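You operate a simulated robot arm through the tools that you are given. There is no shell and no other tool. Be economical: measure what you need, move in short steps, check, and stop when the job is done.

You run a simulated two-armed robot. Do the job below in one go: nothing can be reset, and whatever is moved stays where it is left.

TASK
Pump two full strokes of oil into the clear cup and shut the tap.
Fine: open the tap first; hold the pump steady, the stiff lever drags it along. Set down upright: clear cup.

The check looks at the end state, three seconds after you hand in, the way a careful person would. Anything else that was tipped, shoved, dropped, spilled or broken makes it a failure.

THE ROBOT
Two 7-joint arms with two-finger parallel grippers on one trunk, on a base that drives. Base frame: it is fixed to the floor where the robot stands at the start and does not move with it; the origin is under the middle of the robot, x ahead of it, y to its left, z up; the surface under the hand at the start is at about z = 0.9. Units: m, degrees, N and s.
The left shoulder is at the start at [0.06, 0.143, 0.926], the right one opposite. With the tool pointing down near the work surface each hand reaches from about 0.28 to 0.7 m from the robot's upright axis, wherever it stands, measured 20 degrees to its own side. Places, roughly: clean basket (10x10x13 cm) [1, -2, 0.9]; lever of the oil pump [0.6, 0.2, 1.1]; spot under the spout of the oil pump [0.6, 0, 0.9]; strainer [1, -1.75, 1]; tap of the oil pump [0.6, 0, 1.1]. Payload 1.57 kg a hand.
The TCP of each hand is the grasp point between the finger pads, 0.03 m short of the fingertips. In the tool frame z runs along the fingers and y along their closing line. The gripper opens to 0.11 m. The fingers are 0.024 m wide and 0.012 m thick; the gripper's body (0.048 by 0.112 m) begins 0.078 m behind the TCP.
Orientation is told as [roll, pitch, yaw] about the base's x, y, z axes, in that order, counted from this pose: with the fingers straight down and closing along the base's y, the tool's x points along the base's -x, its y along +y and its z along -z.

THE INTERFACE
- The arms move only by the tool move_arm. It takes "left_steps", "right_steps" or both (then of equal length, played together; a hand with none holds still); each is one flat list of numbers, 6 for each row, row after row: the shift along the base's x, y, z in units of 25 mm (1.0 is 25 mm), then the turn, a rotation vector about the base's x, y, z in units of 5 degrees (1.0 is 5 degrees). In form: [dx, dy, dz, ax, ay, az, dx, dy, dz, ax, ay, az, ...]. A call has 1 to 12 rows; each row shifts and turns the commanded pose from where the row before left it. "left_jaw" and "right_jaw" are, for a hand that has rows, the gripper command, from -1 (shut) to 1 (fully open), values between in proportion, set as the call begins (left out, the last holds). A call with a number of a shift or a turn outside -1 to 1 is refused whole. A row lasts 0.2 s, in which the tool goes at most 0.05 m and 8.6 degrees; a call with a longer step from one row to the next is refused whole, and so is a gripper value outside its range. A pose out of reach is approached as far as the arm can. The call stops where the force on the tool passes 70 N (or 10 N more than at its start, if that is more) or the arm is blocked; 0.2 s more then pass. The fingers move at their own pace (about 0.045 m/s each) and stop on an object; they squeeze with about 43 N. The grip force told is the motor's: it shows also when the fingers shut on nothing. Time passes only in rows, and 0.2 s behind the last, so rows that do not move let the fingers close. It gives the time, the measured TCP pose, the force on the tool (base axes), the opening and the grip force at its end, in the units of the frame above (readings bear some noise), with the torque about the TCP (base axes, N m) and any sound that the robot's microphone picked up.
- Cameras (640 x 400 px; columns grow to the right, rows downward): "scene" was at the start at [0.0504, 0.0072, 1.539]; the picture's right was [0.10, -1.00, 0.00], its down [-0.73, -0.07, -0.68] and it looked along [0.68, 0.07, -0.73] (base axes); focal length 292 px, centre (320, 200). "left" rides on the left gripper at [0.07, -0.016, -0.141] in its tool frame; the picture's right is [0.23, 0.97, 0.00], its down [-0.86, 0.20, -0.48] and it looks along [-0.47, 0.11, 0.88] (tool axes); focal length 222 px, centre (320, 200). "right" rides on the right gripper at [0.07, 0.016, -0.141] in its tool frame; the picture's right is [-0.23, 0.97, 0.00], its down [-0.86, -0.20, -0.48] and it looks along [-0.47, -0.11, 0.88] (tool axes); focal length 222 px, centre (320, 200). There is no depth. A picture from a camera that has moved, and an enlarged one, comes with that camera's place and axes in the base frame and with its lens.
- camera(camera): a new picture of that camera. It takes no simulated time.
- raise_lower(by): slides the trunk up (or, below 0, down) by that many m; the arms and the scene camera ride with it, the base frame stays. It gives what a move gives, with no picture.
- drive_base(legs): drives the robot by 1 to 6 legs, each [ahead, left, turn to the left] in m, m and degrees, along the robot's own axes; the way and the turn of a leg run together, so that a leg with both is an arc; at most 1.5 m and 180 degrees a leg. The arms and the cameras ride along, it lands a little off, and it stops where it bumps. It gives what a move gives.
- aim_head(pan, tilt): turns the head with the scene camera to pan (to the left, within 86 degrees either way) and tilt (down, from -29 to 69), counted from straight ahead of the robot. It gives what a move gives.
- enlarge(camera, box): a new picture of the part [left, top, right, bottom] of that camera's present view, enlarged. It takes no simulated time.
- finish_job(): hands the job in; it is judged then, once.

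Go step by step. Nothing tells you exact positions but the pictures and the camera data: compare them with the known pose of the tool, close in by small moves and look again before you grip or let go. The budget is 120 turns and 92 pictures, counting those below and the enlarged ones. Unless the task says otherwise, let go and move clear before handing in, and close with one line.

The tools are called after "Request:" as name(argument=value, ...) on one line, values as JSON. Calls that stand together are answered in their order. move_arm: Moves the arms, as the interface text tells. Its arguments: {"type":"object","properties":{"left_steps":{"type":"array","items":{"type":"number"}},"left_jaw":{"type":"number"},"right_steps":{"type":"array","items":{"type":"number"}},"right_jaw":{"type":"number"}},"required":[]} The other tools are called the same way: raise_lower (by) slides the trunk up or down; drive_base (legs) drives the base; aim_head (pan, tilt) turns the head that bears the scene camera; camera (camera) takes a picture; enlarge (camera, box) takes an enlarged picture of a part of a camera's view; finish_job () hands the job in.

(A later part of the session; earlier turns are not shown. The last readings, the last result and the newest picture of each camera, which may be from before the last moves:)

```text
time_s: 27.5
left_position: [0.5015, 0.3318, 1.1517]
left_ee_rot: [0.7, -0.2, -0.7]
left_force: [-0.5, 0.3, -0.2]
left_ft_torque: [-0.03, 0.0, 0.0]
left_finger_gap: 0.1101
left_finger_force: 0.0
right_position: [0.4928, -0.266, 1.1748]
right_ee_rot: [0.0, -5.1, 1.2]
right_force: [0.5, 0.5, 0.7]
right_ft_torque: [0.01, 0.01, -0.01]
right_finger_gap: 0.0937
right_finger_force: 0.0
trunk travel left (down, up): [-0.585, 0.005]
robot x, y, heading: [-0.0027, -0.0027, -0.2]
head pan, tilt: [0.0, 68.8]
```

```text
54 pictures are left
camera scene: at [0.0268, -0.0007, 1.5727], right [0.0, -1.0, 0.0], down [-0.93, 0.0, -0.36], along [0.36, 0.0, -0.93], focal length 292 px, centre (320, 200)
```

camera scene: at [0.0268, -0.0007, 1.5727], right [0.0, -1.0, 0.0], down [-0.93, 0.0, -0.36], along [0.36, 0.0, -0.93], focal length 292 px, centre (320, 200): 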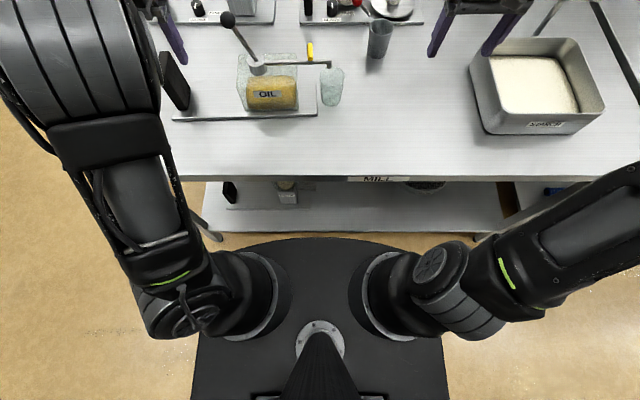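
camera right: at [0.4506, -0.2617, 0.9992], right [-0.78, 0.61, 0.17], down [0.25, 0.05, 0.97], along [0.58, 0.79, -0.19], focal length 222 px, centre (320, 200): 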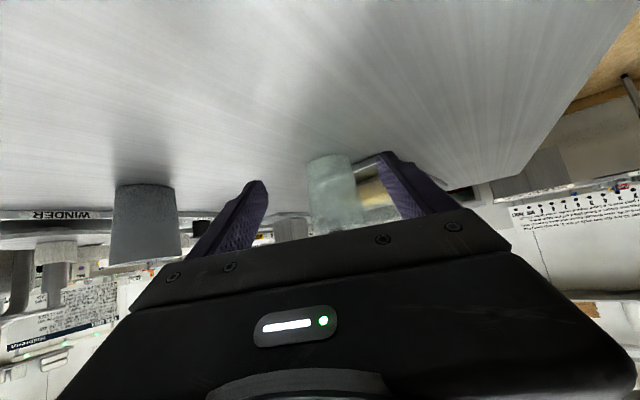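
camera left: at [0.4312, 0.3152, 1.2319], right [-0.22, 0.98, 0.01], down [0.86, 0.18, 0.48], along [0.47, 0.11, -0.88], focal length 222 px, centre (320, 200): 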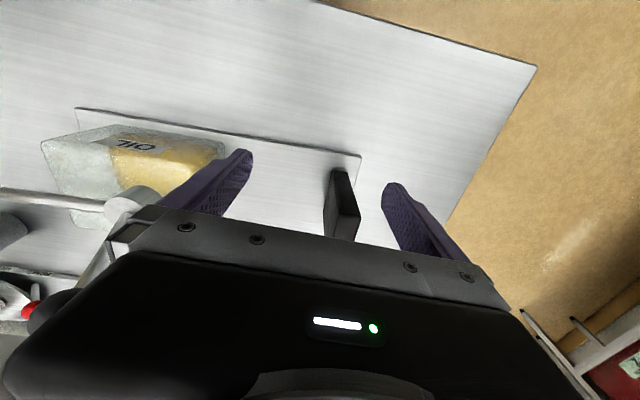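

There is about 15 cm of room. I'll drive 0.17 m left and 0.09 m ahead with both hands high.

Request:
drive_base(legs=[[0, 0.17, 0], [0.09, 0, 0]])

Request:
aim_head(pan=-8, tilt=50)

Request:
camera(camera="scene")

```text
time_s: 29.7
left_position: [0.5906, 0.5026, 1.1511]
left_ee_rot: [0.7, -0.1, -0.7]
left_force: [0.3, 0.6, -0.2]
left_ft_torque: [-0.01, 0.06, 0.02]
left_finger_gap: 0.11
left_finger_force: 0.0
right_position: [0.5818, -0.0965, 1.1751]
right_ee_rot: [0.0, -5.0, 1.2]
right_force: [0.7, 0.7, 0.3]
right_ft_torque: [-0.01, 0.03, 0.03]
right_finger_gap: 0.0934
right_finger_force: 0.1
trunk travel left (down, up): [-0.585, 0.005]
robot x, y, heading: [0.0861, 0.1699, -0.4]
head pan, tilt: [0.0, 68.8]
```

```text
time_s: 30.5
left_position: [0.5891, 0.5029, 1.1501]
left_ee_rot: [0.8, -0.2, -0.7]
left_force: [1.0, 0.3, -0.2]
left_ft_torque: [-0.01, 0.01, 0.01]
left_finger_gap: 0.1098
left_finger_force: 0.0
right_position: [0.5794, -0.097, 1.1759]
right_ee_rot: [0.0, -5.0, 1.1]
right_force: [0.1, 0.1, -0.1]
right_ft_torque: [0.04, 0.01, 0.03]
right_finger_gap: 0.0936
right_finger_force: 0.1
trunk travel left (down, up): [-0.585, 0.005]
robot x, y, heading: [0.0886, 0.1705, -0.1]
head pan, tilt: [-8.0, 50.0]
```

```text
53 pictures are left
camera scene: at [0.1344, 0.1592, 1.5946], right [-0.14, -0.99, 0.0], down [-0.76, 0.11, -0.64], along [0.64, -0.09, -0.77], focal length 292 px, centre (320, 200)
```

scene: 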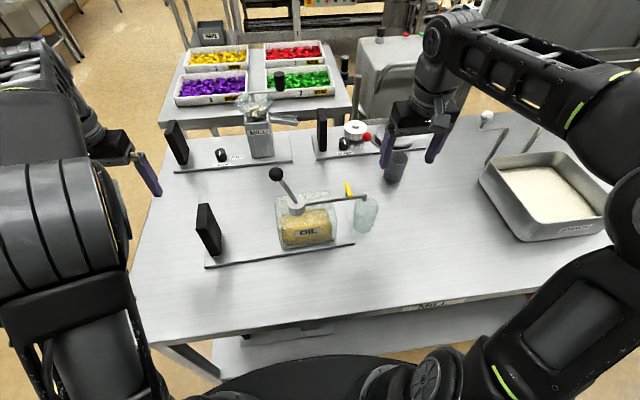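

Now I'll put the left hand over the black block.

Request:
move_arm(left_steps=[-0.05, -0.95, 0, 0, 0, 0, -0.05, -0.95, 0, 0, 0, 0, -0.05, -0.95, 0, 0, 0, 0, -0.05, -0.95, 0, 0, 0, 0, -0.05, -0.95, -0.3, 0, 0, 0])

Request:
camera(camera="left")

Request:
enlarge(camera="scene", box=[100, 130, 340, 280])

```text
time_s: 31.7
left_position: [0.5856, 0.3854, 1.1419]
left_ee_rot: [0.8, -0.2, -0.7]
left_force: [0.7, -0.5, 0.3]
left_ft_torque: [0.02, -0.03, -0.01]
left_finger_gap: 0.1099
left_finger_force: 0.0
right_position: [0.5791, -0.0961, 1.1755]
right_ee_rot: [0.0, -5.1, 1.1]
right_force: [-0.7, -0.3, 0.2]
right_ft_torque: [0.0, -0.03, -0.01]
right_finger_gap: 0.0934
right_finger_force: 0.0
trunk travel left (down, up): [-0.585, 0.005]
robot x, y, heading: [0.0878, 0.1677, 0.0]
head pan, tilt: [-8.0, 50.0]
```

```text
52 pictures are left
camera left: at [0.5151, 0.3665, 1.2826], right [-0.22, 0.98, 0.01], down [0.86, 0.18, 0.48], along [0.47, 0.11, -0.88], focal length 222 px, centre (320, 200)
```

left: 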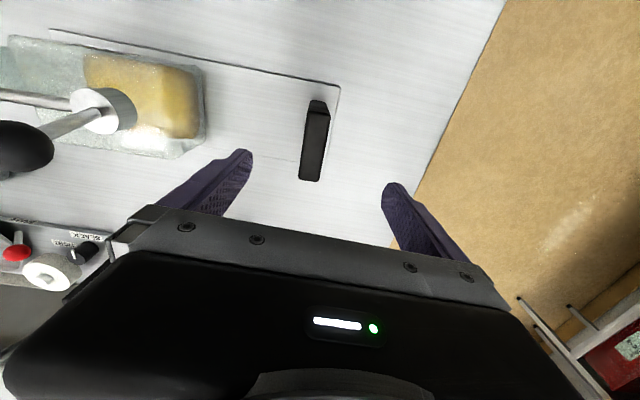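

```text
2.67 times, centred on (220, 205) of scene
camera zoom: at [0.1343, 0.1585, 1.5946], right [-0.14, -0.99, 0.0], down [-0.76, 0.11, -0.64], along [0.64, -0.09, -0.77], focal length 780 px, centre (587, 187)
```

zoom: 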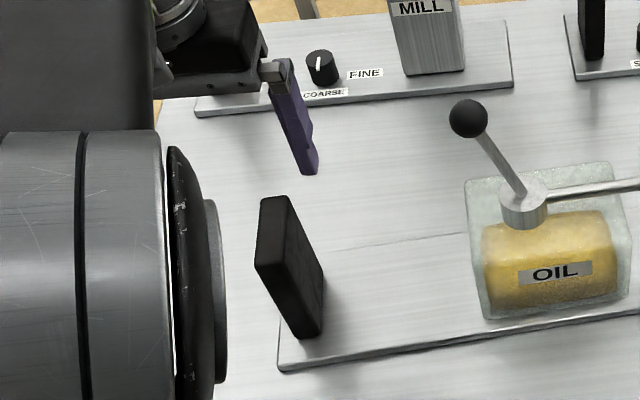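

The block is centred at (0.583, 0.378). I'll shift 6 mm and lower around it.

Request:
move_arm(left_steps=[0, -0.25, -0.8, 0, 0, 0, 0, 0, -0.9, 0, 0, 0, 0, 0, -0.9, 0, 0, 0, 0, 0, -0.9, 0, 0, 0, 0, 0, -0.9, 0, 0, 0, 0, 0, -0.9, 0, 0, 0])

Request:
camera(camera="left")

```text
time_s: 33.1
left_position: [0.584, 0.3776, 1.0114]
left_ee_rot: [0.6, -0.1, -0.7]
left_force: [-0.5, 0.7, -0.3]
left_ft_torque: [-0.02, -0.01, -0.02]
left_finger_gap: 0.1098
left_finger_force: 0.0
right_position: [0.5791, -0.096, 1.1753]
right_ee_rot: [-0.1, -5.0, 1.1]
right_force: [-0.1, -0.1, 1.0]
right_ft_torque: [0.01, 0.0, -0.01]
right_finger_gap: 0.0932
right_finger_force: 0.1
trunk travel left (down, up): [-0.585, 0.005]
robot x, y, heading: [0.0886, 0.1719, -0.2]
head pan, tilt: [-8.0, 50.0]
```

```text
50 pictures are left
camera left: at [0.5145, 0.361, 1.151], right [-0.21, 0.98, 0.01], down [0.86, 0.18, 0.48], along [0.47, 0.11, -0.88], focal length 222 px, centre (320, 200)
```

left: 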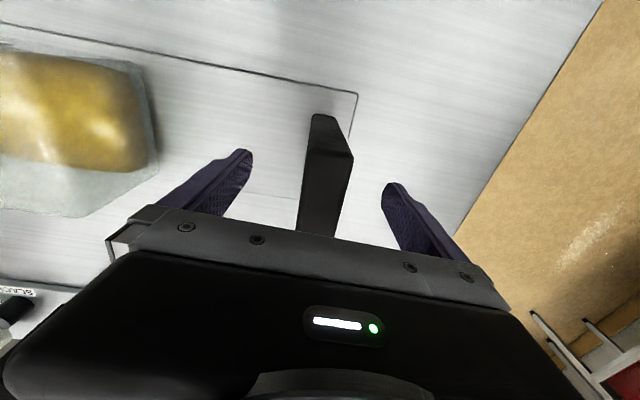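

Centred. I'll close the left hand on the block.

Request:
move_arm(left_steps=[0, 0, 0, 0, 0, 0, 0, 0, 0, 0, 0, 0, 0, 0, 0, 0, 0, 0, 0, 0, 0, 0, 0, 0, 0, 0, 0, 0, 0, 0, 0, 0, 0, 0, 0, 0], left_jaw=-1)

Request:
enlarge(camera="scene", box=[240, 150, 440, 270])

```text
time_s: 34.5
left_position: [0.585, 0.3782, 1.0103]
left_ee_rot: [0.6, -0.2, -0.7]
left_force: [0.8, -1.2, 0.9]
left_ft_torque: [-1.32, 0.27, 0.4]
left_finger_gap: 0.0276
left_finger_force: 24.3
right_position: [0.5796, -0.0965, 1.1748]
right_ee_rot: [0.0, -5.1, 1.1]
right_force: [-0.2, -0.6, -0.3]
right_ft_torque: [0.0, -0.03, -0.02]
right_finger_gap: 0.0934
right_finger_force: 0.1
trunk travel left (down, up): [-0.585, 0.005]
robot x, y, heading: [0.0853, 0.1676, 0.0]
head pan, tilt: [-8.0, 50.0]
```

```text
3.20 times, centred on (340, 210) of scene
camera zoom: at [0.1344, 0.1591, 1.5946], right [-0.14, -0.99, 0.0], down [-0.76, 0.11, -0.64], along [0.64, -0.09, -0.77], focal length 936 px, centre (256, 168)
```

zoom: 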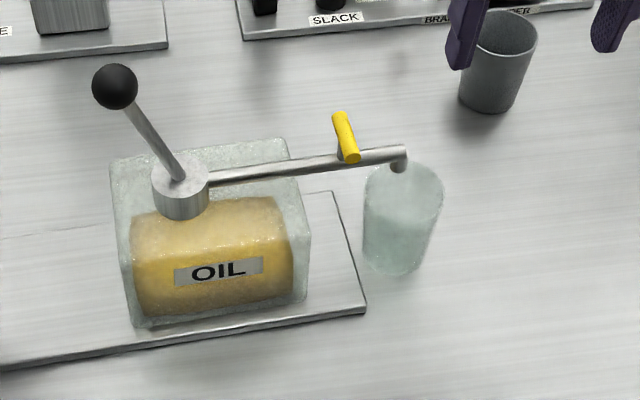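

The pump is held. I'll bring the right hand over the tap, centred at (0.606, 0.024).

Request:
move_arm(right_steps=[0.21, 0.96, 0, 0, 0.2, -0.04, 0.21, 0.96, 0, 0, 0.2, -0.04, 0.21, 0.96, 0, 0, 0.2, -0.04, 0.21, 0.96, 0, 0, 0.2, -0.04, 0.21, 0.96, -0.4, 0, 0.2, -0.04, 0, 0, -1, 0, 0, 0], right_jaw=0)

Request:
camera(camera="right")

Request:
enlarge(camera="scene", box=[240, 130, 440, 250])

```text
time_s: 35.9
left_position: [0.5859, 0.38, 1.0122]
left_ee_rot: [0.8, -0.1, -0.7]
left_force: [1.6, 1.8, 6.8]
left_ft_torque: [-1.75, 0.79, 0.8]
left_finger_gap: 0.0271
left_finger_force: 37.9
right_position: [0.5916, -0.0098, 1.1401]
right_ee_rot: [0.1, 0.0, 0.1]
right_force: [-0.4, -0.7, -0.3]
right_ft_torque: [0.01, 0.02, 0.01]
right_finger_gap: 0.0549
right_finger_force: 0.0
right hand out of reach, approached as far as the arm can: row 4, 5
trunk travel left (down, up): [-0.585, 0.005]
robot x, y, heading: [0.0873, 0.17, 0.1]
head pan, tilt: [-8.0, 50.0]
```

```text
48 pictures are left
camera right: at [0.5208, 0.0055, 1.2817], right [0.23, 0.97, 0.0], down [0.86, -0.2, 0.48], along [0.47, -0.11, -0.88], focal length 222 px, centre (320, 200)
```

right: 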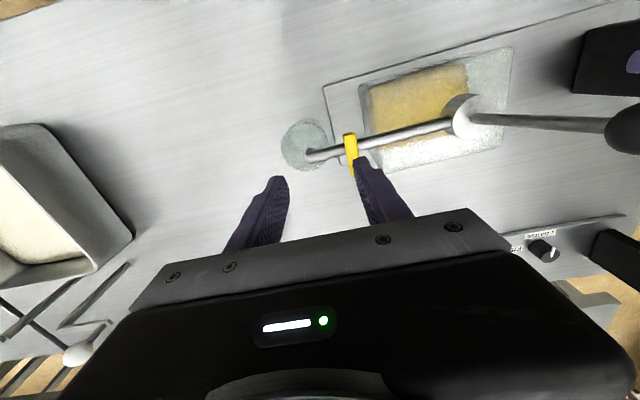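

```text
3.20 times, centred on (340, 190) of scene
camera zoom: at [0.1348, 0.1587, 1.5946], right [-0.14, -0.99, 0.0], down [-0.76, 0.11, -0.64], along [0.64, -0.09, -0.77], focal length 936 px, centre (256, 232)
```

zoom: 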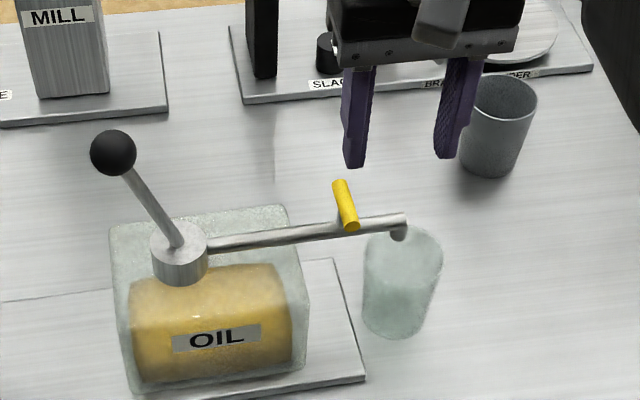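

Tool-down reach is limited at this height but better lower down. I'll step down a little, staying above the tap, to see where the hand settles.

Request:
move_arm(right_steps=[0, 0, -0.8, 0, 0, 0, 0, 0, 0, 0, 0, 0])

```text
time_s: 36.5
left_position: [0.5851, 0.3785, 1.0113]
left_ee_rot: [0.7, -0.1, -0.8]
left_force: [3.2, 2.5, 4.6]
left_ft_torque: [-2.25, 0.5, 0.78]
left_finger_gap: 0.027
left_finger_force: 37.8
right_position: [0.591, -0.0079, 1.1182]
right_ee_rot: [0.1, -0.1, 0.1]
right_force: [-0.1, -1.0, -0.8]
right_ft_torque: [0.02, 0.03, 0.05]
right_finger_gap: 0.055
right_finger_force: 0.0
trunk travel left (down, up): [-0.585, 0.005]
robot x, y, heading: [0.0882, 0.1687, -0.4]
head pan, tilt: [-8.0, 50.0]
```

Request:
move_arm(right_steps=[0.3, 0.64, -0.1, 0, 0, 0, 0.3, 0.64, -0.1, 0, 0, 0, 0, 0, 0, 0, 0, 0])

Request:
enlarge(camera="right", box=[220, 100, 420, 240])

Request:
enlarge(camera="scene", box=[270, 140, 430, 240])

```text
time_s: 37.3
left_position: [0.5844, 0.3793, 1.0105]
left_ee_rot: [0.7, -0.2, -0.7]
left_force: [2.9, 3.7, 3.0]
left_ft_torque: [-2.11, 0.01, 0.86]
left_finger_gap: 0.0271
left_finger_force: 37.3
right_position: [0.6047, 0.0241, 1.1124]
right_ee_rot: [0.1, -0.1, 0.1]
right_force: [-0.7, -0.3, 0.5]
right_ft_torque: [0.0, 0.02, 0.01]
right_finger_gap: 0.055
right_finger_force: 0.1
trunk travel left (down, up): [-0.585, 0.005]
robot x, y, heading: [0.0895, 0.1695, -0.1]
head pan, tilt: [-8.0, 50.0]
```

```text
2.86 times, centred on (320, 170) of right
camera zoom: at [0.534, 0.0386, 1.2552], right [0.23, 0.97, 0.0], down [0.85, -0.2, 0.48], along [0.47, -0.11, -0.88], focal length 635 px, centre (320, 286)
```

zoom: 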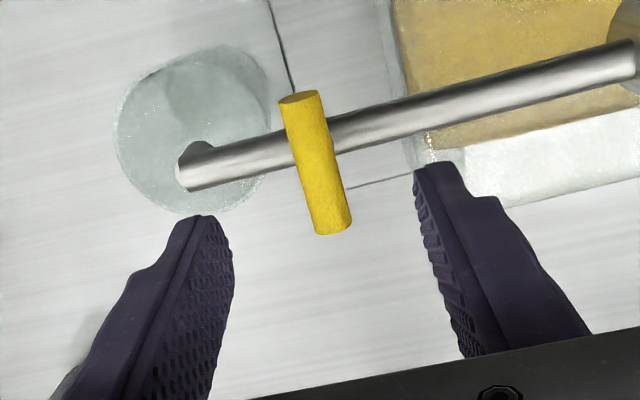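

```text
4.00 times, centred on (350, 190) of scene
camera zoom: at [0.1345, 0.1599, 1.5946], right [-0.14, -0.99, 0.0], down [-0.76, 0.11, -0.64], along [0.64, -0.09, -0.77], focal length 1170 px, centre (200, 240)
```

zoom: 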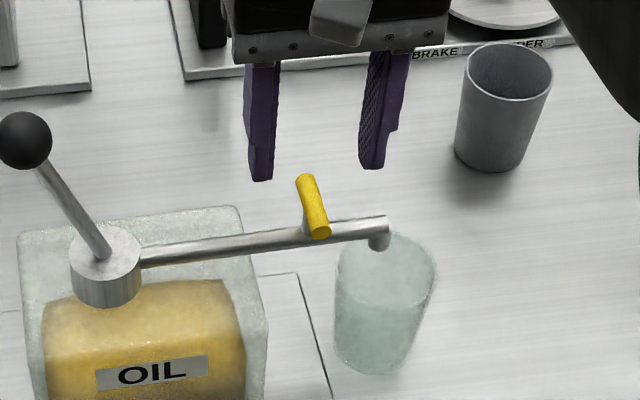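

Aligned with the tap. I'll lower to z 1.075 and grip the T-bar.

Request:
move_arm(right_steps=[-0.05, -0.05, -0.5, 0, 0, 0, -0.05, 0, -0.5, 0, 0, 0, 0, 0, -0.5, 0, 0, 0, 0, 0, 0, 0, 0, 0])

Request:
enlarge(camera="right", box=[220, 100, 420, 240])

Request:
enlarge(camera="scene", box=[270, 140, 430, 240])

```text
time_s: 38.3
left_position: [0.5853, 0.3787, 1.0115]
left_ee_rot: [0.7, -0.2, -0.7]
left_force: [3.7, 4.0, 3.4]
left_ft_torque: [-2.11, -0.16, 0.98]
left_finger_gap: 0.027
left_finger_force: 37.6
right_position: [0.6027, 0.0236, 1.0785]
right_ee_rot: [0.0, 0.0, 0.1]
right_force: [0.2, 0.0, 0.1]
right_ft_torque: [0.01, -0.01, -0.01]
right_finger_gap: 0.0549
right_finger_force: 0.0
trunk travel left (down, up): [-0.585, 0.005]
robot x, y, heading: [0.088, 0.168, 0.0]
head pan, tilt: [-8.0, 50.0]
```

```text
2.86 times, centred on (320, 170) of right
camera zoom: at [0.5324, 0.0385, 1.2199], right [0.23, 0.97, 0.0], down [0.86, -0.2, 0.48], along [0.47, -0.11, -0.88], focal length 635 px, centre (320, 286)
```

zoom: 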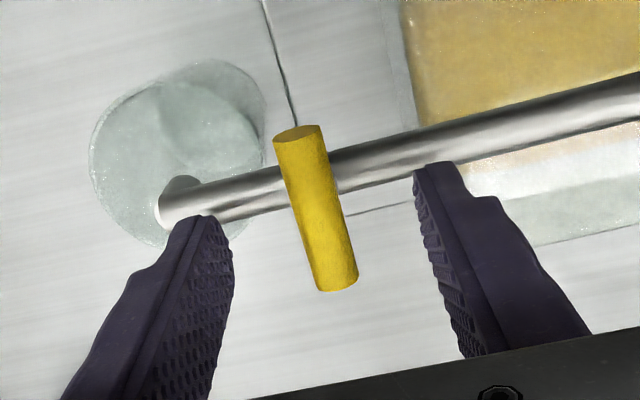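

```text
4.00 times, centred on (350, 190) of scene
camera zoom: at [0.1345, 0.1599, 1.5946], right [-0.14, -0.99, 0.0], down [-0.76, 0.11, -0.64], along [0.64, -0.09, -0.77], focal length 1170 px, centre (200, 240)
```

zoom: 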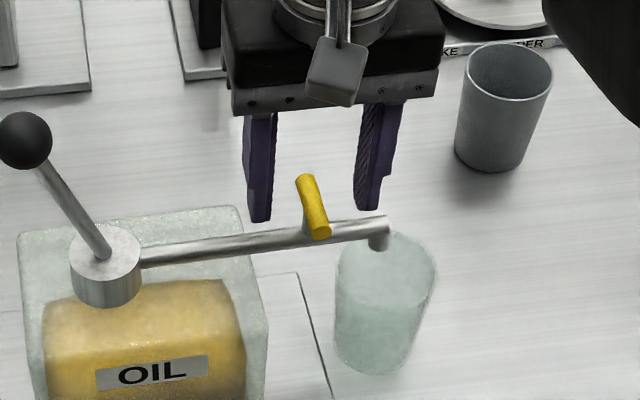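

The T-bar is centred at x of about 0.598. I'll make a small correction down and back, then grip.

Request:
move_arm(right_steps=[-0.16, 0, -0.24, 0, 0, 0, 0, 0, 0, 0, 0, 0])

Request:
move_arm(right_steps=[0, 0, 0, 0, 0, 0, 0, 0, 0, 0, 0, 0, 0, 0, 0, 0, 0, 0, 0, 0, 0, 0, 0, 0], right_jaw=-1)

Request:
enlarge(camera="right", box=[220, 100, 420, 240])

```text
time_s: 38.9
left_position: [0.5845, 0.3792, 1.0111]
left_ee_rot: [0.7, -0.2, -0.7]
left_force: [2.6, 3.8, 2.1]
left_ft_torque: [-2.09, -0.21, 0.94]
left_finger_gap: 0.027
left_finger_force: 37.6
right_position: [0.5997, 0.0233, 1.0719]
right_ee_rot: [0.0, -0.1, 0.0]
right_force: [-0.3, -0.4, -0.6]
right_ft_torque: [-0.03, -0.01, 0.01]
right_finger_gap: 0.0551
right_finger_force: 0.2
trunk travel left (down, up): [-0.585, 0.005]
robot x, y, heading: [0.0859, 0.1675, -0.0]
head pan, tilt: [-8.0, 50.0]
```

```text
time_s: 39.9
left_position: [0.5853, 0.3787, 1.0116]
left_ee_rot: [0.6, -0.3, -0.8]
left_force: [4.8, 1.1, 2.4]
left_ft_torque: [-2.04, 0.12, 0.89]
left_finger_gap: 0.0269
left_finger_force: 37.7
right_position: [0.5996, 0.0228, 1.071]
right_ee_rot: [0.1, -0.1, 0.2]
right_force: [-1.6, 3.5, 0.7]
right_ft_torque: [0.08, -0.07, 0.56]
right_finger_gap: 0.013
right_finger_force: 27.1
trunk travel left (down, up): [-0.585, 0.005]
robot x, y, heading: [0.0881, 0.1685, -0.0]
head pan, tilt: [-8.0, 50.0]
```

```text
2.86 times, centred on (320, 170) of right
camera zoom: at [0.5288, 0.0389, 1.2141], right [0.22, 0.97, 0.0], down [0.86, -0.2, 0.48], along [0.47, -0.11, -0.88], focal length 635 px, centre (320, 286)
```

zoom: 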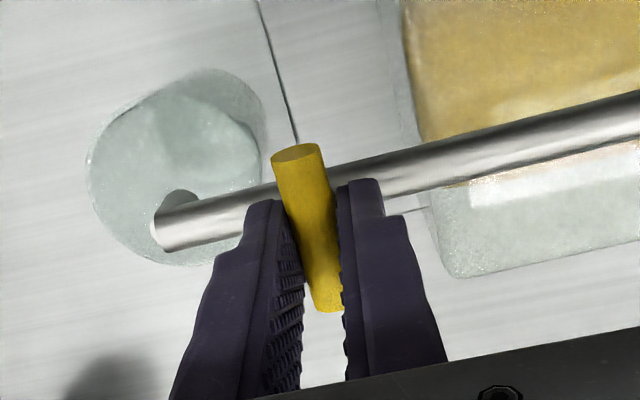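

T-bar gripped at 13 mm. I'll test-turn it 10° counter-clockwise and watch the torque.

Request:
move_arm(right_steps=[0, 0, 0, 0, 0, 1, 0, 0, 0, 0, 0, 1])

```text
time_s: 40.5
left_position: [0.5842, 0.3783, 1.0106]
left_ee_rot: [0.6, -0.1, -0.8]
left_force: [2.6, -3.3, 2.8]
left_ft_torque: [-1.91, -0.12, 0.94]
left_finger_gap: 0.0269
left_finger_force: 37.9
right_position: [0.6006, 0.024, 1.0721]
right_ee_rot: [0.1, 0.0, 10.3]
right_force: [-1.7, 8.1, 1.0]
right_ft_torque: [0.09, 0.09, 0.0]
right_finger_gap: 0.0123
right_finger_force: 29.5
trunk travel left (down, up): [-0.585, 0.005]
robot x, y, heading: [0.0905, 0.1671, -0.0]
head pan, tilt: [-8.0, 50.0]
```

Request:
move_arm(right_steps=[0, 0, 0, 0, 0, 1, 0, 0, 0, 0, 0, 1, 0, 0, 0, 0, 0, 1, 0, 0, 0, 0, 0, 1])

Request:
enlarge(camera="right", box=[220, 100, 420, 240])

```text
time_s: 41.5
left_position: [0.5844, 0.3784, 1.0109]
left_ee_rot: [0.6, -0.3, -0.8]
left_force: [4.6, -11.8, 3.8]
left_ft_torque: [-1.65, 0.08, 0.91]
left_finger_gap: 0.0272
left_finger_force: 37.7
right_position: [0.599, 0.0247, 1.0714]
right_ee_rot: [0.0, -0.2, 30.3]
right_force: [-1.4, 14.8, 11.3]
right_ft_torque: [0.0, 0.43, -0.02]
right_finger_gap: 0.012
right_finger_force: 30.0
trunk travel left (down, up): [-0.585, 0.005]
robot x, y, heading: [0.0874, 0.17, 0.1]
head pan, tilt: [-8.0, 50.0]
```

```text
2.86 times, centred on (320, 170) of right
camera zoom: at [0.5295, 0.0029, 1.2139], right [-0.29, 0.96, 0.0], down [0.84, 0.26, 0.48], along [0.46, 0.14, -0.88], focal length 635 px, centre (320, 286)
```

zoom: 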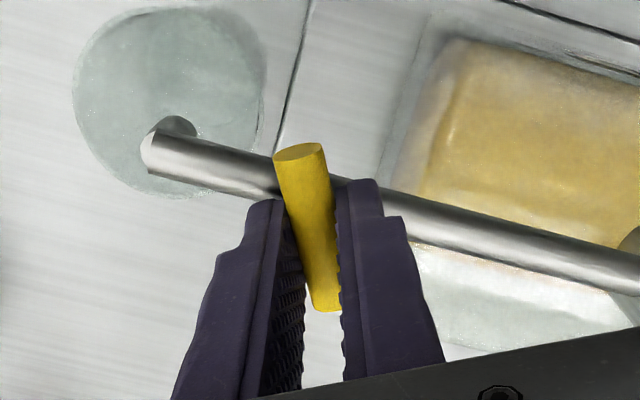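

It turns freely with only some side force, so I'll correct the centre by a millimetre or so and keep turning.

Request:
move_arm(right_steps=[0, 0.04, 0.04, 0, 0, 1, 0, 0.04, 0.04, 0, 0, 1, 0, 0, 0, 0, 0, 1, 0, 0, 0, 0, 0, 1, 0, 0, 0, 0, 0, 1, 0, 0, 0, 0, 0, 1])

```text
time_s: 42.9
left_position: [0.5858, 0.3765, 1.011]
left_ee_rot: [0.5, -0.3, -0.7]
left_force: [3.1, -20.2, 6.9]
left_ft_torque: [-1.69, 0.03, 0.81]
left_finger_gap: 0.0267
left_finger_force: 37.6
right_position: [0.5989, 0.0255, 1.0737]
right_ee_rot: [0.1, -0.1, 60.2]
right_force: [-3.2, 21.3, -3.2]
right_ft_torque: [-0.04, 0.22, -0.08]
right_finger_gap: 0.0123
right_finger_force: 29.5
trunk travel left (down, up): [-0.585, 0.005]
robot x, y, heading: [0.088, 0.1712, -0.1]
head pan, tilt: [-8.0, 50.0]
```

Request:
move_arm(right_steps=[0, 0.08, 0, 0, 0, 1, 0, 0.06, 0, 0, 0, 1, 0, 0, 0, 0, 0, 1, 0, 0, 0, 0, 0, 1])

Request:
enlarge(camera="right", box=[220, 100, 420, 240])

Request:
enlarge(camera="scene", box=[270, 140, 430, 240])

```text
time_s: 43.9
left_position: [0.5837, 0.3787, 1.0111]
left_ee_rot: [0.6, -0.2, -0.6]
left_force: [3.9, -10.9, 7.3]
left_ft_torque: [-2.32, -0.21, 1.11]
left_finger_gap: 0.0271
left_finger_force: 38.1
right_position: [0.5995, 0.0268, 1.0708]
right_ee_rot: [0.1, 0.0, 80.2]
right_force: [-3.2, 11.7, -4.7]
right_ft_torque: [-0.14, 0.14, -0.01]
right_finger_gap: 0.0123
right_finger_force: 29.3
trunk travel left (down, up): [-0.585, 0.005]
robot x, y, heading: [0.0914, 0.1729, -0.3]
head pan, tilt: [-8.0, 50.0]
```

```text
2.86 times, centred on (320, 170) of right
camera zoom: at [0.5711, -0.0398, 1.2149], right [-0.92, 0.39, 0.0], down [0.34, 0.81, 0.48], along [0.18, 0.44, -0.88], focal length 635 px, centre (320, 286)
```

zoom: 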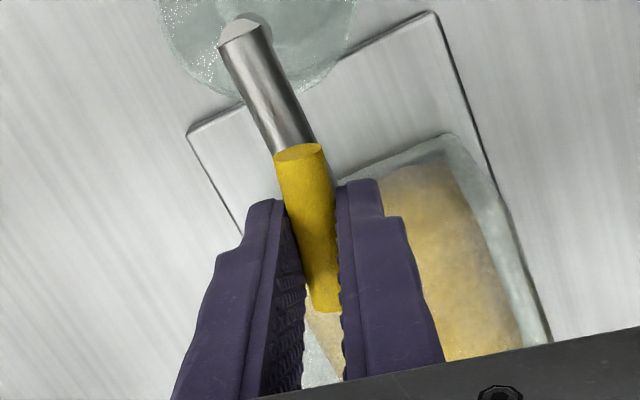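

```text
4.00 times, centred on (350, 190) of scene
camera zoom: at [0.135, 0.1591, 1.5946], right [-0.14, -0.99, 0.0], down [-0.76, 0.11, -0.64], along [0.64, -0.09, -0.77], focal length 1170 px, centre (200, 240)
```

zoom: 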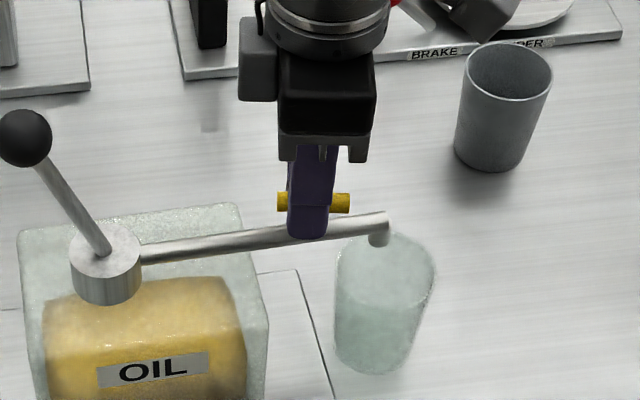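

The handle is nearly along the pipe. I'll turn the final 10°.

Request:
move_arm(right_steps=[0, 0.06, 0, 0, 0, 1, 0, 0, 0, 0, 0, 1, 0, 0, 0, 0, 0, 0.4])

Request:
enlarge(camera="right", box=[220, 100, 420, 240])

```text
time_s: 44.7
left_position: [0.5862, 0.3796, 1.0112]
left_ee_rot: [0.8, -0.2, -0.7]
left_force: [4.6, -2.7, 8.3]
left_ft_torque: [-2.4, -0.36, 1.1]
left_finger_gap: 0.0274
left_finger_force: 37.9
right_position: [0.5999, 0.0268, 1.0722]
right_ee_rot: [0.1, -0.1, 92.1]
right_force: [-3.4, 1.7, -2.5]
right_ft_torque: [-0.07, 0.07, -0.01]
right_finger_gap: 0.0123
right_finger_force: 29.3
trunk travel left (down, up): [-0.585, 0.005]
robot x, y, heading: [0.0868, 0.1713, -0.4]
head pan, tilt: [-8.0, 50.0]
```

```text
2.86 times, centred on (320, 170) of right
camera zoom: at [0.5861, -0.0433, 1.2152], right [-0.98, 0.19, 0.0], down [0.17, 0.86, 0.48], along [0.09, 0.47, -0.88], focal length 635 px, centre (320, 286)
```

zoom: 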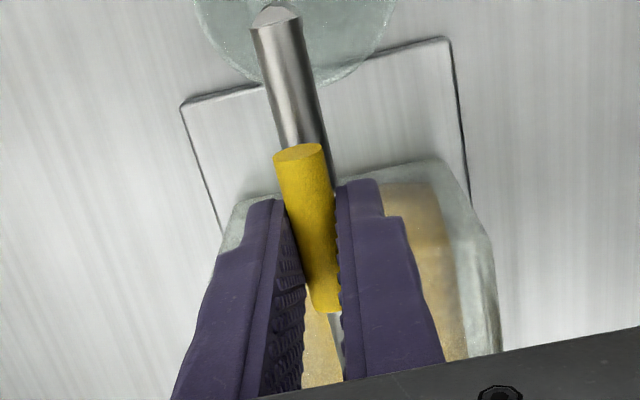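

The tap is open, with the handle along the pipe. I'll release it, rise, and tilt the hand toward the lever knob at (0.597, 0.191, 1.141).

Request:
move_arm(right_steps=[0, 0, 0, 0, 0, 0, 0, 0, 0, 0, 0, 0, 0, 0, 0, 0, 0, 0, 0, 0, 0.5, 0, 0, 0, 0, 0, 1, 0, 0, 0, 0, 0, 1, 0, 0, 0], right_jaw=0.2)

Request:
move_arm(right_steps=[0, 0, 0.7, 1, 0, 0, 0, 0.2, 0.7, 1, 0, 0, 0, 0.3, 0.7, 1, 0, 0, 0, 0.4, 0.7, 1, 0, 0, 0, 0.4, 0.6, 1, 0, 0, 0, 0.5, 0.4, 1, 0, 0, 0, 0.5, 0.3, 1, 0, 0, 0, 0.5, 0.3, 1, 0, 0], right_jaw=0.6)

Request:
camera(camera="scene")

Request:
camera(camera="right")

```text
time_s: 46.1
left_position: [0.5853, 0.3795, 1.0112]
left_ee_rot: [0.7, -0.2, -0.8]
left_force: [3.2, 2.5, 2.7]
left_ft_torque: [-2.09, -0.69, 1.11]
left_finger_gap: 0.0274
left_finger_force: 37.9
right_position: [0.5996, 0.0293, 1.1365]
right_ee_rot: [0.0, 0.0, 92.0]
right_force: [0.2, 0.5, -0.3]
right_ft_torque: [-0.03, 0.01, 0.01]
right_finger_gap: 0.0661
right_finger_force: 0.0
trunk travel left (down, up): [-0.585, 0.005]
robot x, y, heading: [0.0878, 0.1697, 0.2]
head pan, tilt: [-8.0, 50.0]
```

```text
time_s: 47.9
left_position: [0.5853, 0.3794, 1.01]
left_ee_rot: [0.6, -0.2, -0.7]
left_force: [2.4, -0.3, 1.8]
left_ft_torque: [-2.18, 0.41, 0.79]
left_finger_gap: 0.0272
left_finger_force: 37.7
right_position: [0.592, 0.0812, 1.2322]
right_ee_rot: [-3.4, -37.4, 92.6]
right_force: [0.1, -0.2, 0.6]
right_ft_torque: [0.02, 0.03, -0.01]
right_finger_gap: 0.0879
right_finger_force: 0.1
right hand out of reach, approached as far as the arm can: row 3, 5
trunk travel left (down, up): [-0.585, 0.005]
robot x, y, heading: [0.087, 0.17, -0.3]
head pan, tilt: [-8.0, 50.0]
```

```text
37 pictures are left
camera scene: at [0.1346, 0.1595, 1.5946], right [-0.14, -0.99, 0.0], down [-0.76, 0.11, -0.64], along [0.64, -0.09, -0.77], focal length 292 px, centre (320, 200)
```

scene: 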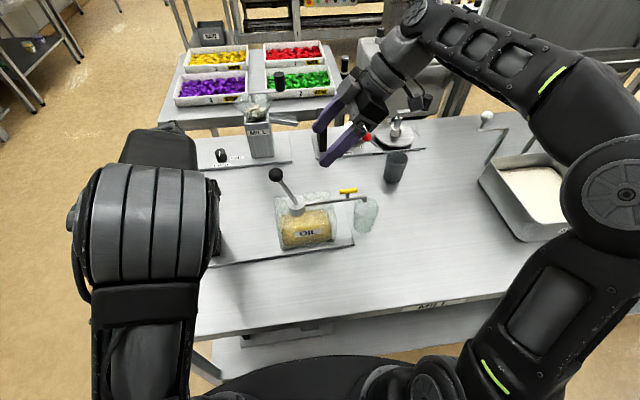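

```text
36 pictures are left
camera right: at [0.5719, -0.0619, 1.3031], right [-0.98, 0.17, 0.09], down [0.15, 0.39, 0.91], along [0.12, 0.9, -0.41], focal length 222 px, centre (320, 200)
```

right: 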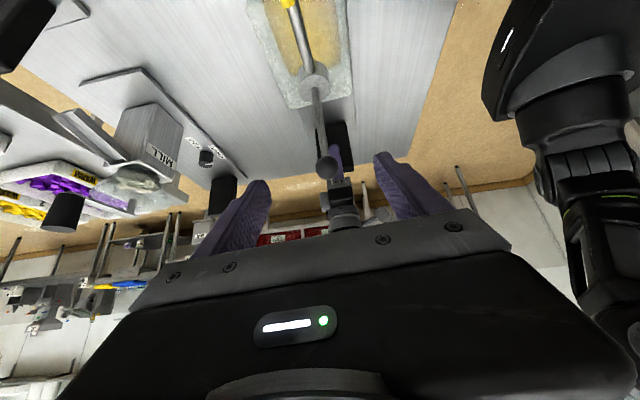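

The hand is lined up with the lever plane, open at 88 mm. I'll advance toward the knob most of the way.

Request:
move_arm(right_steps=[0.03, 0.73, -0.6, 0, 0, 0, 0.03, 0.73, -0.6, 0, 0, 0, 0.03, 0.73, -0.6, 0, 0, 0, 0.03, 0.73, -0.6, 0, 0, 0])

Request:
camera(camera="right")

Request:
enlarge(camera="scene", box=[220, 120, 380, 220])

```text
time_s: 48.9
left_position: [0.5845, 0.3784, 1.0113]
left_ee_rot: [0.7, -0.2, -0.7]
left_force: [2.4, 0.0, 0.8]
left_ft_torque: [-2.18, 0.39, 0.91]
left_finger_gap: 0.0271
left_finger_force: 37.9
right_position: [0.5945, 0.1526, 1.1745]
right_ee_rot: [-3.3, -37.3, 92.6]
right_force: [0.1, -0.5, -0.2]
right_ft_torque: [0.03, 0.02, -0.01]
right_finger_gap: 0.088
right_finger_force: 0.1
trunk travel left (down, up): [-0.585, 0.005]
robot x, y, heading: [0.0863, 0.1707, -0.1]
head pan, tilt: [-8.0, 50.0]
```

```text
35 pictures are left
camera right: at [0.5759, 0.0113, 1.2451], right [-0.98, 0.17, 0.09], down [0.15, 0.39, 0.91], along [0.12, 0.9, -0.41], focal length 222 px, centre (320, 200)
```

right: 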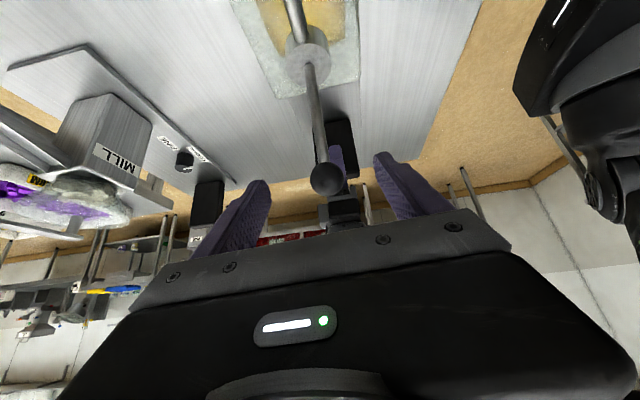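

```text
4.00 times, centred on (300, 170) of scene
camera zoom: at [0.1348, 0.1595, 1.5946], right [-0.14, -0.99, 0.0], down [-0.76, 0.11, -0.64], along [0.64, -0.09, -0.77], focal length 1170 px, centre (400, 320)
```

zoom: 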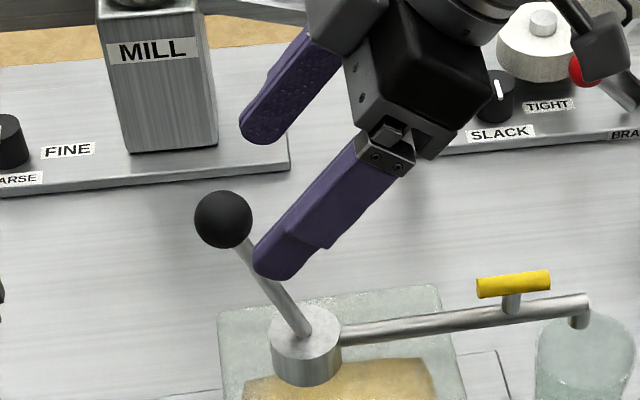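

Knob still ahead on line. I'll take the last 5 cm and grip it.

Request:
move_arm(right_steps=[0, 0.77, -0.62, 0, 0, 0, 0, 0.77, -0.62, 0, 0, 0, 0, 0, 0, 0, 0, 0])

Request:
enlarge(camera="scene", box=[220, 120, 380, 220])

```text
time_s: 49.7
left_position: [0.5842, 0.3784, 1.0101]
left_ee_rot: [0.6, -0.3, -0.7]
left_force: [1.7, -0.4, 1.5]
left_ft_torque: [-2.1, -0.11, 0.95]
left_finger_gap: 0.0271
left_finger_force: 37.8
right_position: [0.5973, 0.1908, 1.1434]
right_ee_rot: [-3.4, -37.4, 92.5]
right_force: [0.9, 0.1, 0.0]
right_ft_torque: [-0.01, -0.02, 0.01]
right_finger_gap: 0.088
right_finger_force: 0.1
trunk travel left (down, up): [-0.585, 0.005]
robot x, y, heading: [0.0881, 0.173, 0.1]
head pan, tilt: [-8.0, 50.0]
```

```text
4.00 times, centred on (300, 170) of scene
camera zoom: at [0.1346, 0.1594, 1.5946], right [-0.14, -0.99, 0.0], down [-0.76, 0.11, -0.64], along [0.64, -0.09, -0.77], focal length 1170 px, centre (400, 320)
```

zoom: 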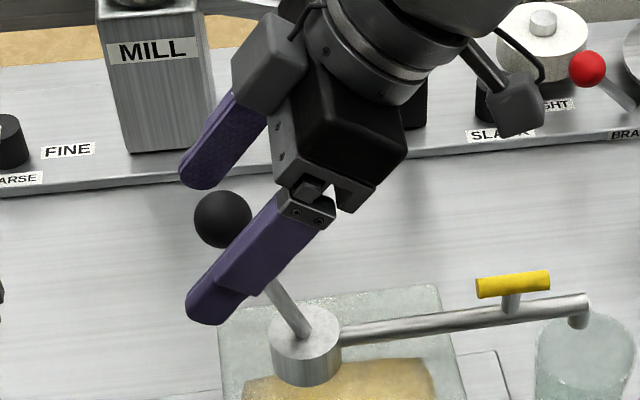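

Request:
move_arm(right_steps=[0, 0, 0, 0, 0, 0, 0, 0, 0, 0, 0, 0, 0, 0, 0, 0, 0, 0, 0, 0, 0, 0, 0, 0, 0, 0, 0, 0, 0, 0], right_jaw=-1)

Request:
enlarge(camera="scene", box=[220, 120, 380, 220])

```text
time_s: 50.9
left_position: [0.584, 0.378, 1.0124]
left_ee_rot: [0.8, -0.4, -0.7]
left_force: [10.3, 3.1, 1.8]
left_ft_torque: [-2.47, 1.29, 0.74]
left_finger_gap: 0.0274
left_finger_force: 37.9
right_position: [0.5933, 0.1925, 1.1436]
right_ee_rot: [-3.3, -37.1, 92.6]
right_force: [-14.8, -3.1, 2.0]
right_ft_torque: [-0.3, 0.16, 0.22]
right_finger_gap: 0.0312
right_finger_force: 29.2
trunk travel left (down, up): [-0.585, 0.005]
robot x, y, heading: [0.0855, 0.1676, -0.3]
head pan, tilt: [-8.0, 50.0]
```

```text
4.00 times, centred on (300, 170) of scene
camera zoom: at [0.1331, 0.1594, 1.5947], right [-0.14, -0.99, 0.0], down [-0.76, 0.11, -0.64], along [0.64, -0.09, -0.77], focal length 1170 px, centre (400, 320)
```

zoom: 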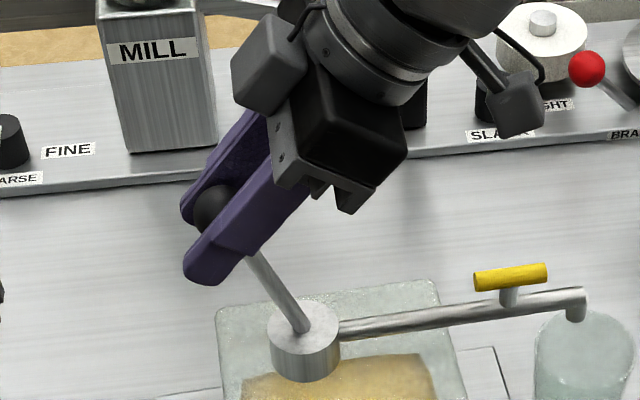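

The knob is held. I'll relieve the small x offset and test-push the lever along its arc (left and down).

Request:
move_arm(right_steps=[-0.16, 0, 0, 0, 0, 0, 0, 0.3, -0.1, 0, 0, 0, 0, 0.3, -0.12, 0, 0, 0])

```text
time_s: 51.7
left_position: [0.5839, 0.3848, 1.0106]
left_ee_rot: [1.2, 0.0, -0.6]
left_force: [-3.3, 34.8, 0.3]
left_ft_torque: [-2.03, -1.49, 1.19]
left_finger_gap: 0.0282
left_finger_force: 38.3
right_position: [0.5945, 0.2047, 1.1384]
right_ee_rot: [-3.7, -37.2, 92.4]
right_force: [4.4, -31.0, 15.7]
right_ft_torque: [0.04, 0.0, 0.0]
right_finger_gap: 0.0312
right_finger_force: 40.2
trunk travel left (down, up): [-0.585, 0.005]
robot x, y, heading: [0.0889, 0.1731, -0.1]
head pan, tilt: [-8.0, 50.0]
```

Request:
enlarge(camera="scene", box=[220, 120, 380, 220])

```text
4.00 times, centred on (300, 170) of scene
camera zoom: at [0.1334, 0.1596, 1.5948], right [-0.14, -0.99, 0.0], down [-0.76, 0.11, -0.64], along [0.64, -0.09, -0.77], focal length 1170 px, centre (400, 320)
```

zoom: 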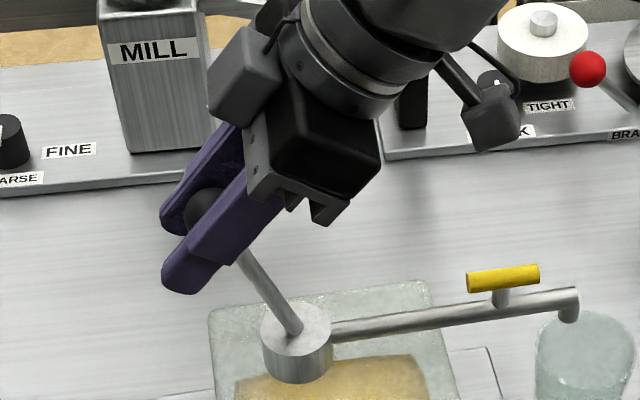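

The lever swings left and down but drags the pump a few mm against the left arm's give. I'll add counter-pull with the left hand and continue along the arc.

Request:
move_arm(left_steps=[0, -0.15, 0, 0, 0, 0, 0, -0.1, 0, 0, 0, 0, 0, 0, 0, 0, 0, 0, 0, 0, 0, 0, 0, 0], right_steps=[0, 0.34, -0.17, 0, 0, 0, 0, 0.33, -0.2, 0, 0, 0, 0, 0.3, -0.22, 0, 0, 0, 0, 0.3, -0.26, 0, 0, 0])

Request:
enlarge(camera="scene", box=[220, 120, 380, 220])

```text
time_s: 52.7
left_position: [0.5848, 0.3698, 1.0115]
left_ee_rot: [0.4, -0.1, -0.9]
left_force: [2.8, -8.3, 0.2]
left_ft_torque: [-1.88, 0.94, 0.53]
left_finger_gap: 0.0269
left_finger_force: 37.7
right_position: [0.5919, 0.2388, 1.1174]
right_ee_rot: [-3.3, -37.4, 92.7]
right_force: [-1.8, 3.0, 3.7]
right_ft_torque: [-0.27, -0.01, -0.11]
right_finger_gap: 0.0
right_finger_force: 21.7
trunk travel left (down, up): [-0.585, 0.005]
robot x, y, heading: [0.0846, 0.1679, -0.1]
head pan, tilt: [-8.0, 50.0]
```

```text
4.00 times, centred on (300, 170) of scene
camera zoom: at [0.1345, 0.159, 1.5947], right [-0.14, -0.99, 0.0], down [-0.76, 0.11, -0.64], along [0.64, -0.09, -0.77], focal length 1170 px, centre (400, 320)
```

zoom: 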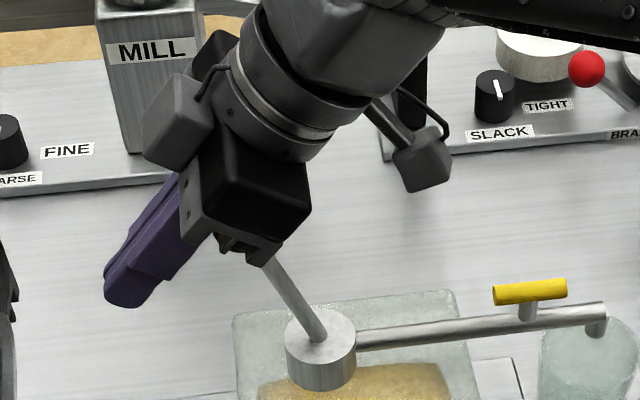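

The knob slipped out because friction alone is too weak, and my counter-pull overshot, moving the pump toward the cup. I'll first take the right hand up and clear, then nudge the pump back.

Request:
move_arm(right_steps=[0, 0.4, 0.4, 0, 0, 0, 0, 0.2, 1, 0, 0, 0, 0, -0.2, 1, 0, 0, 0, 0, -0.6, 0.8, 0, 0, 0, 0, -1, 0.3, 0, 0, 0, 0, -1, 0, 0, 0, 0])

Request:
enlarge(camera="scene", box=[240, 150, 400, 250])

```text
time_s: 54.1
left_position: [0.5845, 0.3723, 1.0122]
left_ee_rot: [0.7, -0.2, -0.8]
left_force: [2.6, -1.6, 1.6]
left_ft_torque: [-2.02, 0.43, 0.85]
left_finger_gap: 0.0265
left_finger_force: 37.5
right_position: [0.5941, 0.1832, 1.2019]
right_ee_rot: [-3.3, -37.4, 92.6]
right_force: [0.6, -0.1, -0.3]
right_ft_torque: [0.03, 0.04, 0.01]
right_finger_gap: 0.0
right_finger_force: 21.0
trunk travel left (down, up): [-0.585, 0.005]
robot x, y, heading: [0.089, 0.1682, -0.3]
head pan, tilt: [-8.0, 50.0]
```

```text
4.00 times, centred on (320, 200) of scene
camera zoom: at [0.1346, 0.1591, 1.5946], right [-0.14, -0.99, 0.0], down [-0.76, 0.11, -0.64], along [0.64, -0.09, -0.77], focal length 1170 px, centre (320, 200)
```

zoom: 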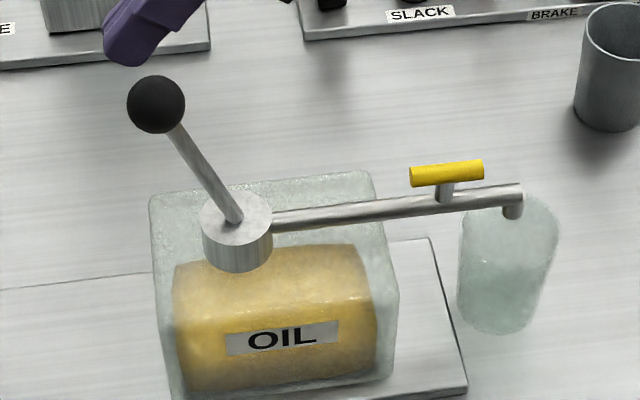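

The nozzle is still over the cup and nothing is touching it. I need a positive grip: fingers pointing forward (+x) with the jaws on either side of the knob along its path. I'll reorient the right hand away from the pump.

Request:
move_arm(right_steps=[-0.17, -0.92, 0.1, 0, 0, -1, -0.17, -0.92, 0.1, 0, 0, -1, -0.17, -0.92, 0.1, 0, 0, -1, -0.17, -0.92, 0.1, 0, 0, -1, -0.17, -0.92, 0.1, 0, 0, -1, -0.17, -0.92, 0.1, 0, 0, -1, -0.17, -0.92, 0.1, 0, 0, -1, -0.17, -0.92, 0.1, 0, 0, -1, 0, 0, 0, 0, 0, -1, 0, 0, 0, 0, 0, -1, 0, 0, 0, 0, 0, -1, 0, 0, 0, 0, 0, -1], right_jaw=0.1)

Request:
move_arm(right_steps=[0, 0, 0, 0, 0, -1, 0, 0, 0, 0, 0, -1, 0, 0, 0, 0, 0, -1, 0, 0, 0, 0, 0, -1, 0, 0, 0, 0, 0, -1, 0, 0, 0, 0, 0, -1, 0, 0, 0, 0, -1, -0.5, 0, 0, 0, 0, -1, 0, 0, 0, 0, 0, -1, 0, 0, 0, 0, 0, -1, 0])

```text
time_s: 56.7
left_position: [0.5825, 0.3727, 1.011]
left_ee_rot: [0.7, -0.3, -0.8]
left_force: [2.0, 0.8, 1.6]
left_ft_torque: [-2.12, 0.04, 0.82]
left_finger_gap: 0.0266
left_finger_force: 37.2
right_position: [0.5584, -0.002, 1.2232]
right_ee_rot: [-3.4, -37.3, 32.5]
right_force: [0.1, 0.6, 0.1]
right_ft_torque: [0.01, 0.0, 0.01]
right_finger_gap: 0.0606
right_finger_force: 0.0
trunk travel left (down, up): [-0.585, 0.005]
robot x, y, heading: [0.0902, 0.1713, 0.0]
head pan, tilt: [-8.0, 50.0]
```

```text
time_s: 58.9
left_position: [0.5835, 0.3701, 1.0121]
left_ee_rot: [0.7, -0.2, -0.7]
left_force: [2.1, 1.7, 0.9]
left_ft_torque: [-2.08, -0.28, 0.89]
left_finger_gap: 0.0266
left_finger_force: 37.7
right_position: [0.5579, 0.0009, 1.2236]
right_ee_rot: [-3.8, -57.3, 0.1]
right_force: [0.5, 1.0, 0.4]
right_ft_torque: [-0.03, 0.0, 0.0]
right_finger_gap: 0.0605
right_finger_force: 0.1
trunk travel left (down, up): [-0.585, 0.005]
robot x, y, heading: [0.0861, 0.1716, 0.1]
head pan, tilt: [-8.0, 50.0]
```

Request:
move_arm(right_steps=[-0.5, 0.6, -0.1, 0, 0, 0, -0.5, 0.9, -0.1, 0, 0, 0, -0.5, 0.9, -0.1, -1, 0, 0, -0.4, 0.9, -0.1, -1, 0, 0, 0, 1, -0.1, -1, 0, 0, 0, 1, -0.1, -1, 0, 0, 0, 1, -0.2, 0, 0, 0, 0, 1, -0.2, 0, 0, 0])

Request:
camera(camera="right")

Request:
enlarge(camera="scene", box=[200, 130, 360, 230])

```text
time_s: 60.7
left_position: [0.5844, 0.3768, 1.0116]
left_ee_rot: [0.5, -0.1, -0.2]
left_force: [0.8, 0.5, -0.9]
left_ft_torque: [-1.24, 0.53, 0.3]
left_finger_gap: 0.0259
left_finger_force: 37.0
right_position: [0.5093, 0.1733, 1.188]
right_ee_rot: [-26.6, -49.9, 20.1]
right_force: [1.5, -0.4, -0.6]
right_ft_torque: [-0.02, -0.01, -0.03]
right_finger_gap: 0.0607
right_finger_force: 0.0
trunk travel left (down, up): [-0.585, 0.005]
robot x, y, heading: [0.0875, 0.1699, -0.3]
head pan, tilt: [-8.0, 50.0]
```

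```text
28 pictures are left
camera right: at [0.3536, 0.1996, 1.2106], right [0.15, 0.98, -0.11], down [0.13, 0.09, 0.99], along [0.98, -0.17, -0.12], focal length 222 px, centre (320, 200)
```

right: 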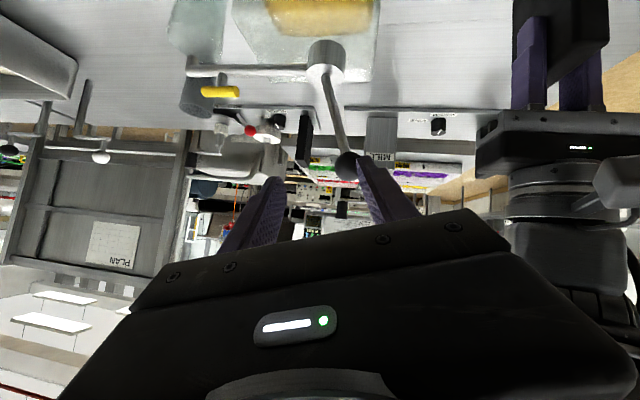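

```text
4.00 times, centred on (280, 180) of scene
camera zoom: at [0.135, 0.1599, 1.5945], right [-0.14, -0.99, 0.0], down [-0.76, 0.11, -0.64], along [0.64, -0.09, -0.77], focal length 1170 px, centre (480, 280)
```

zoom: 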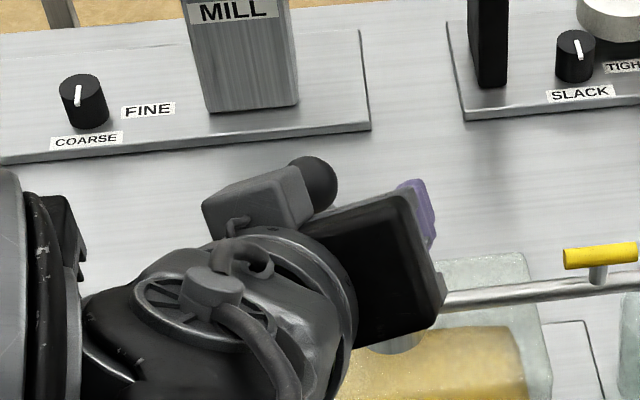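

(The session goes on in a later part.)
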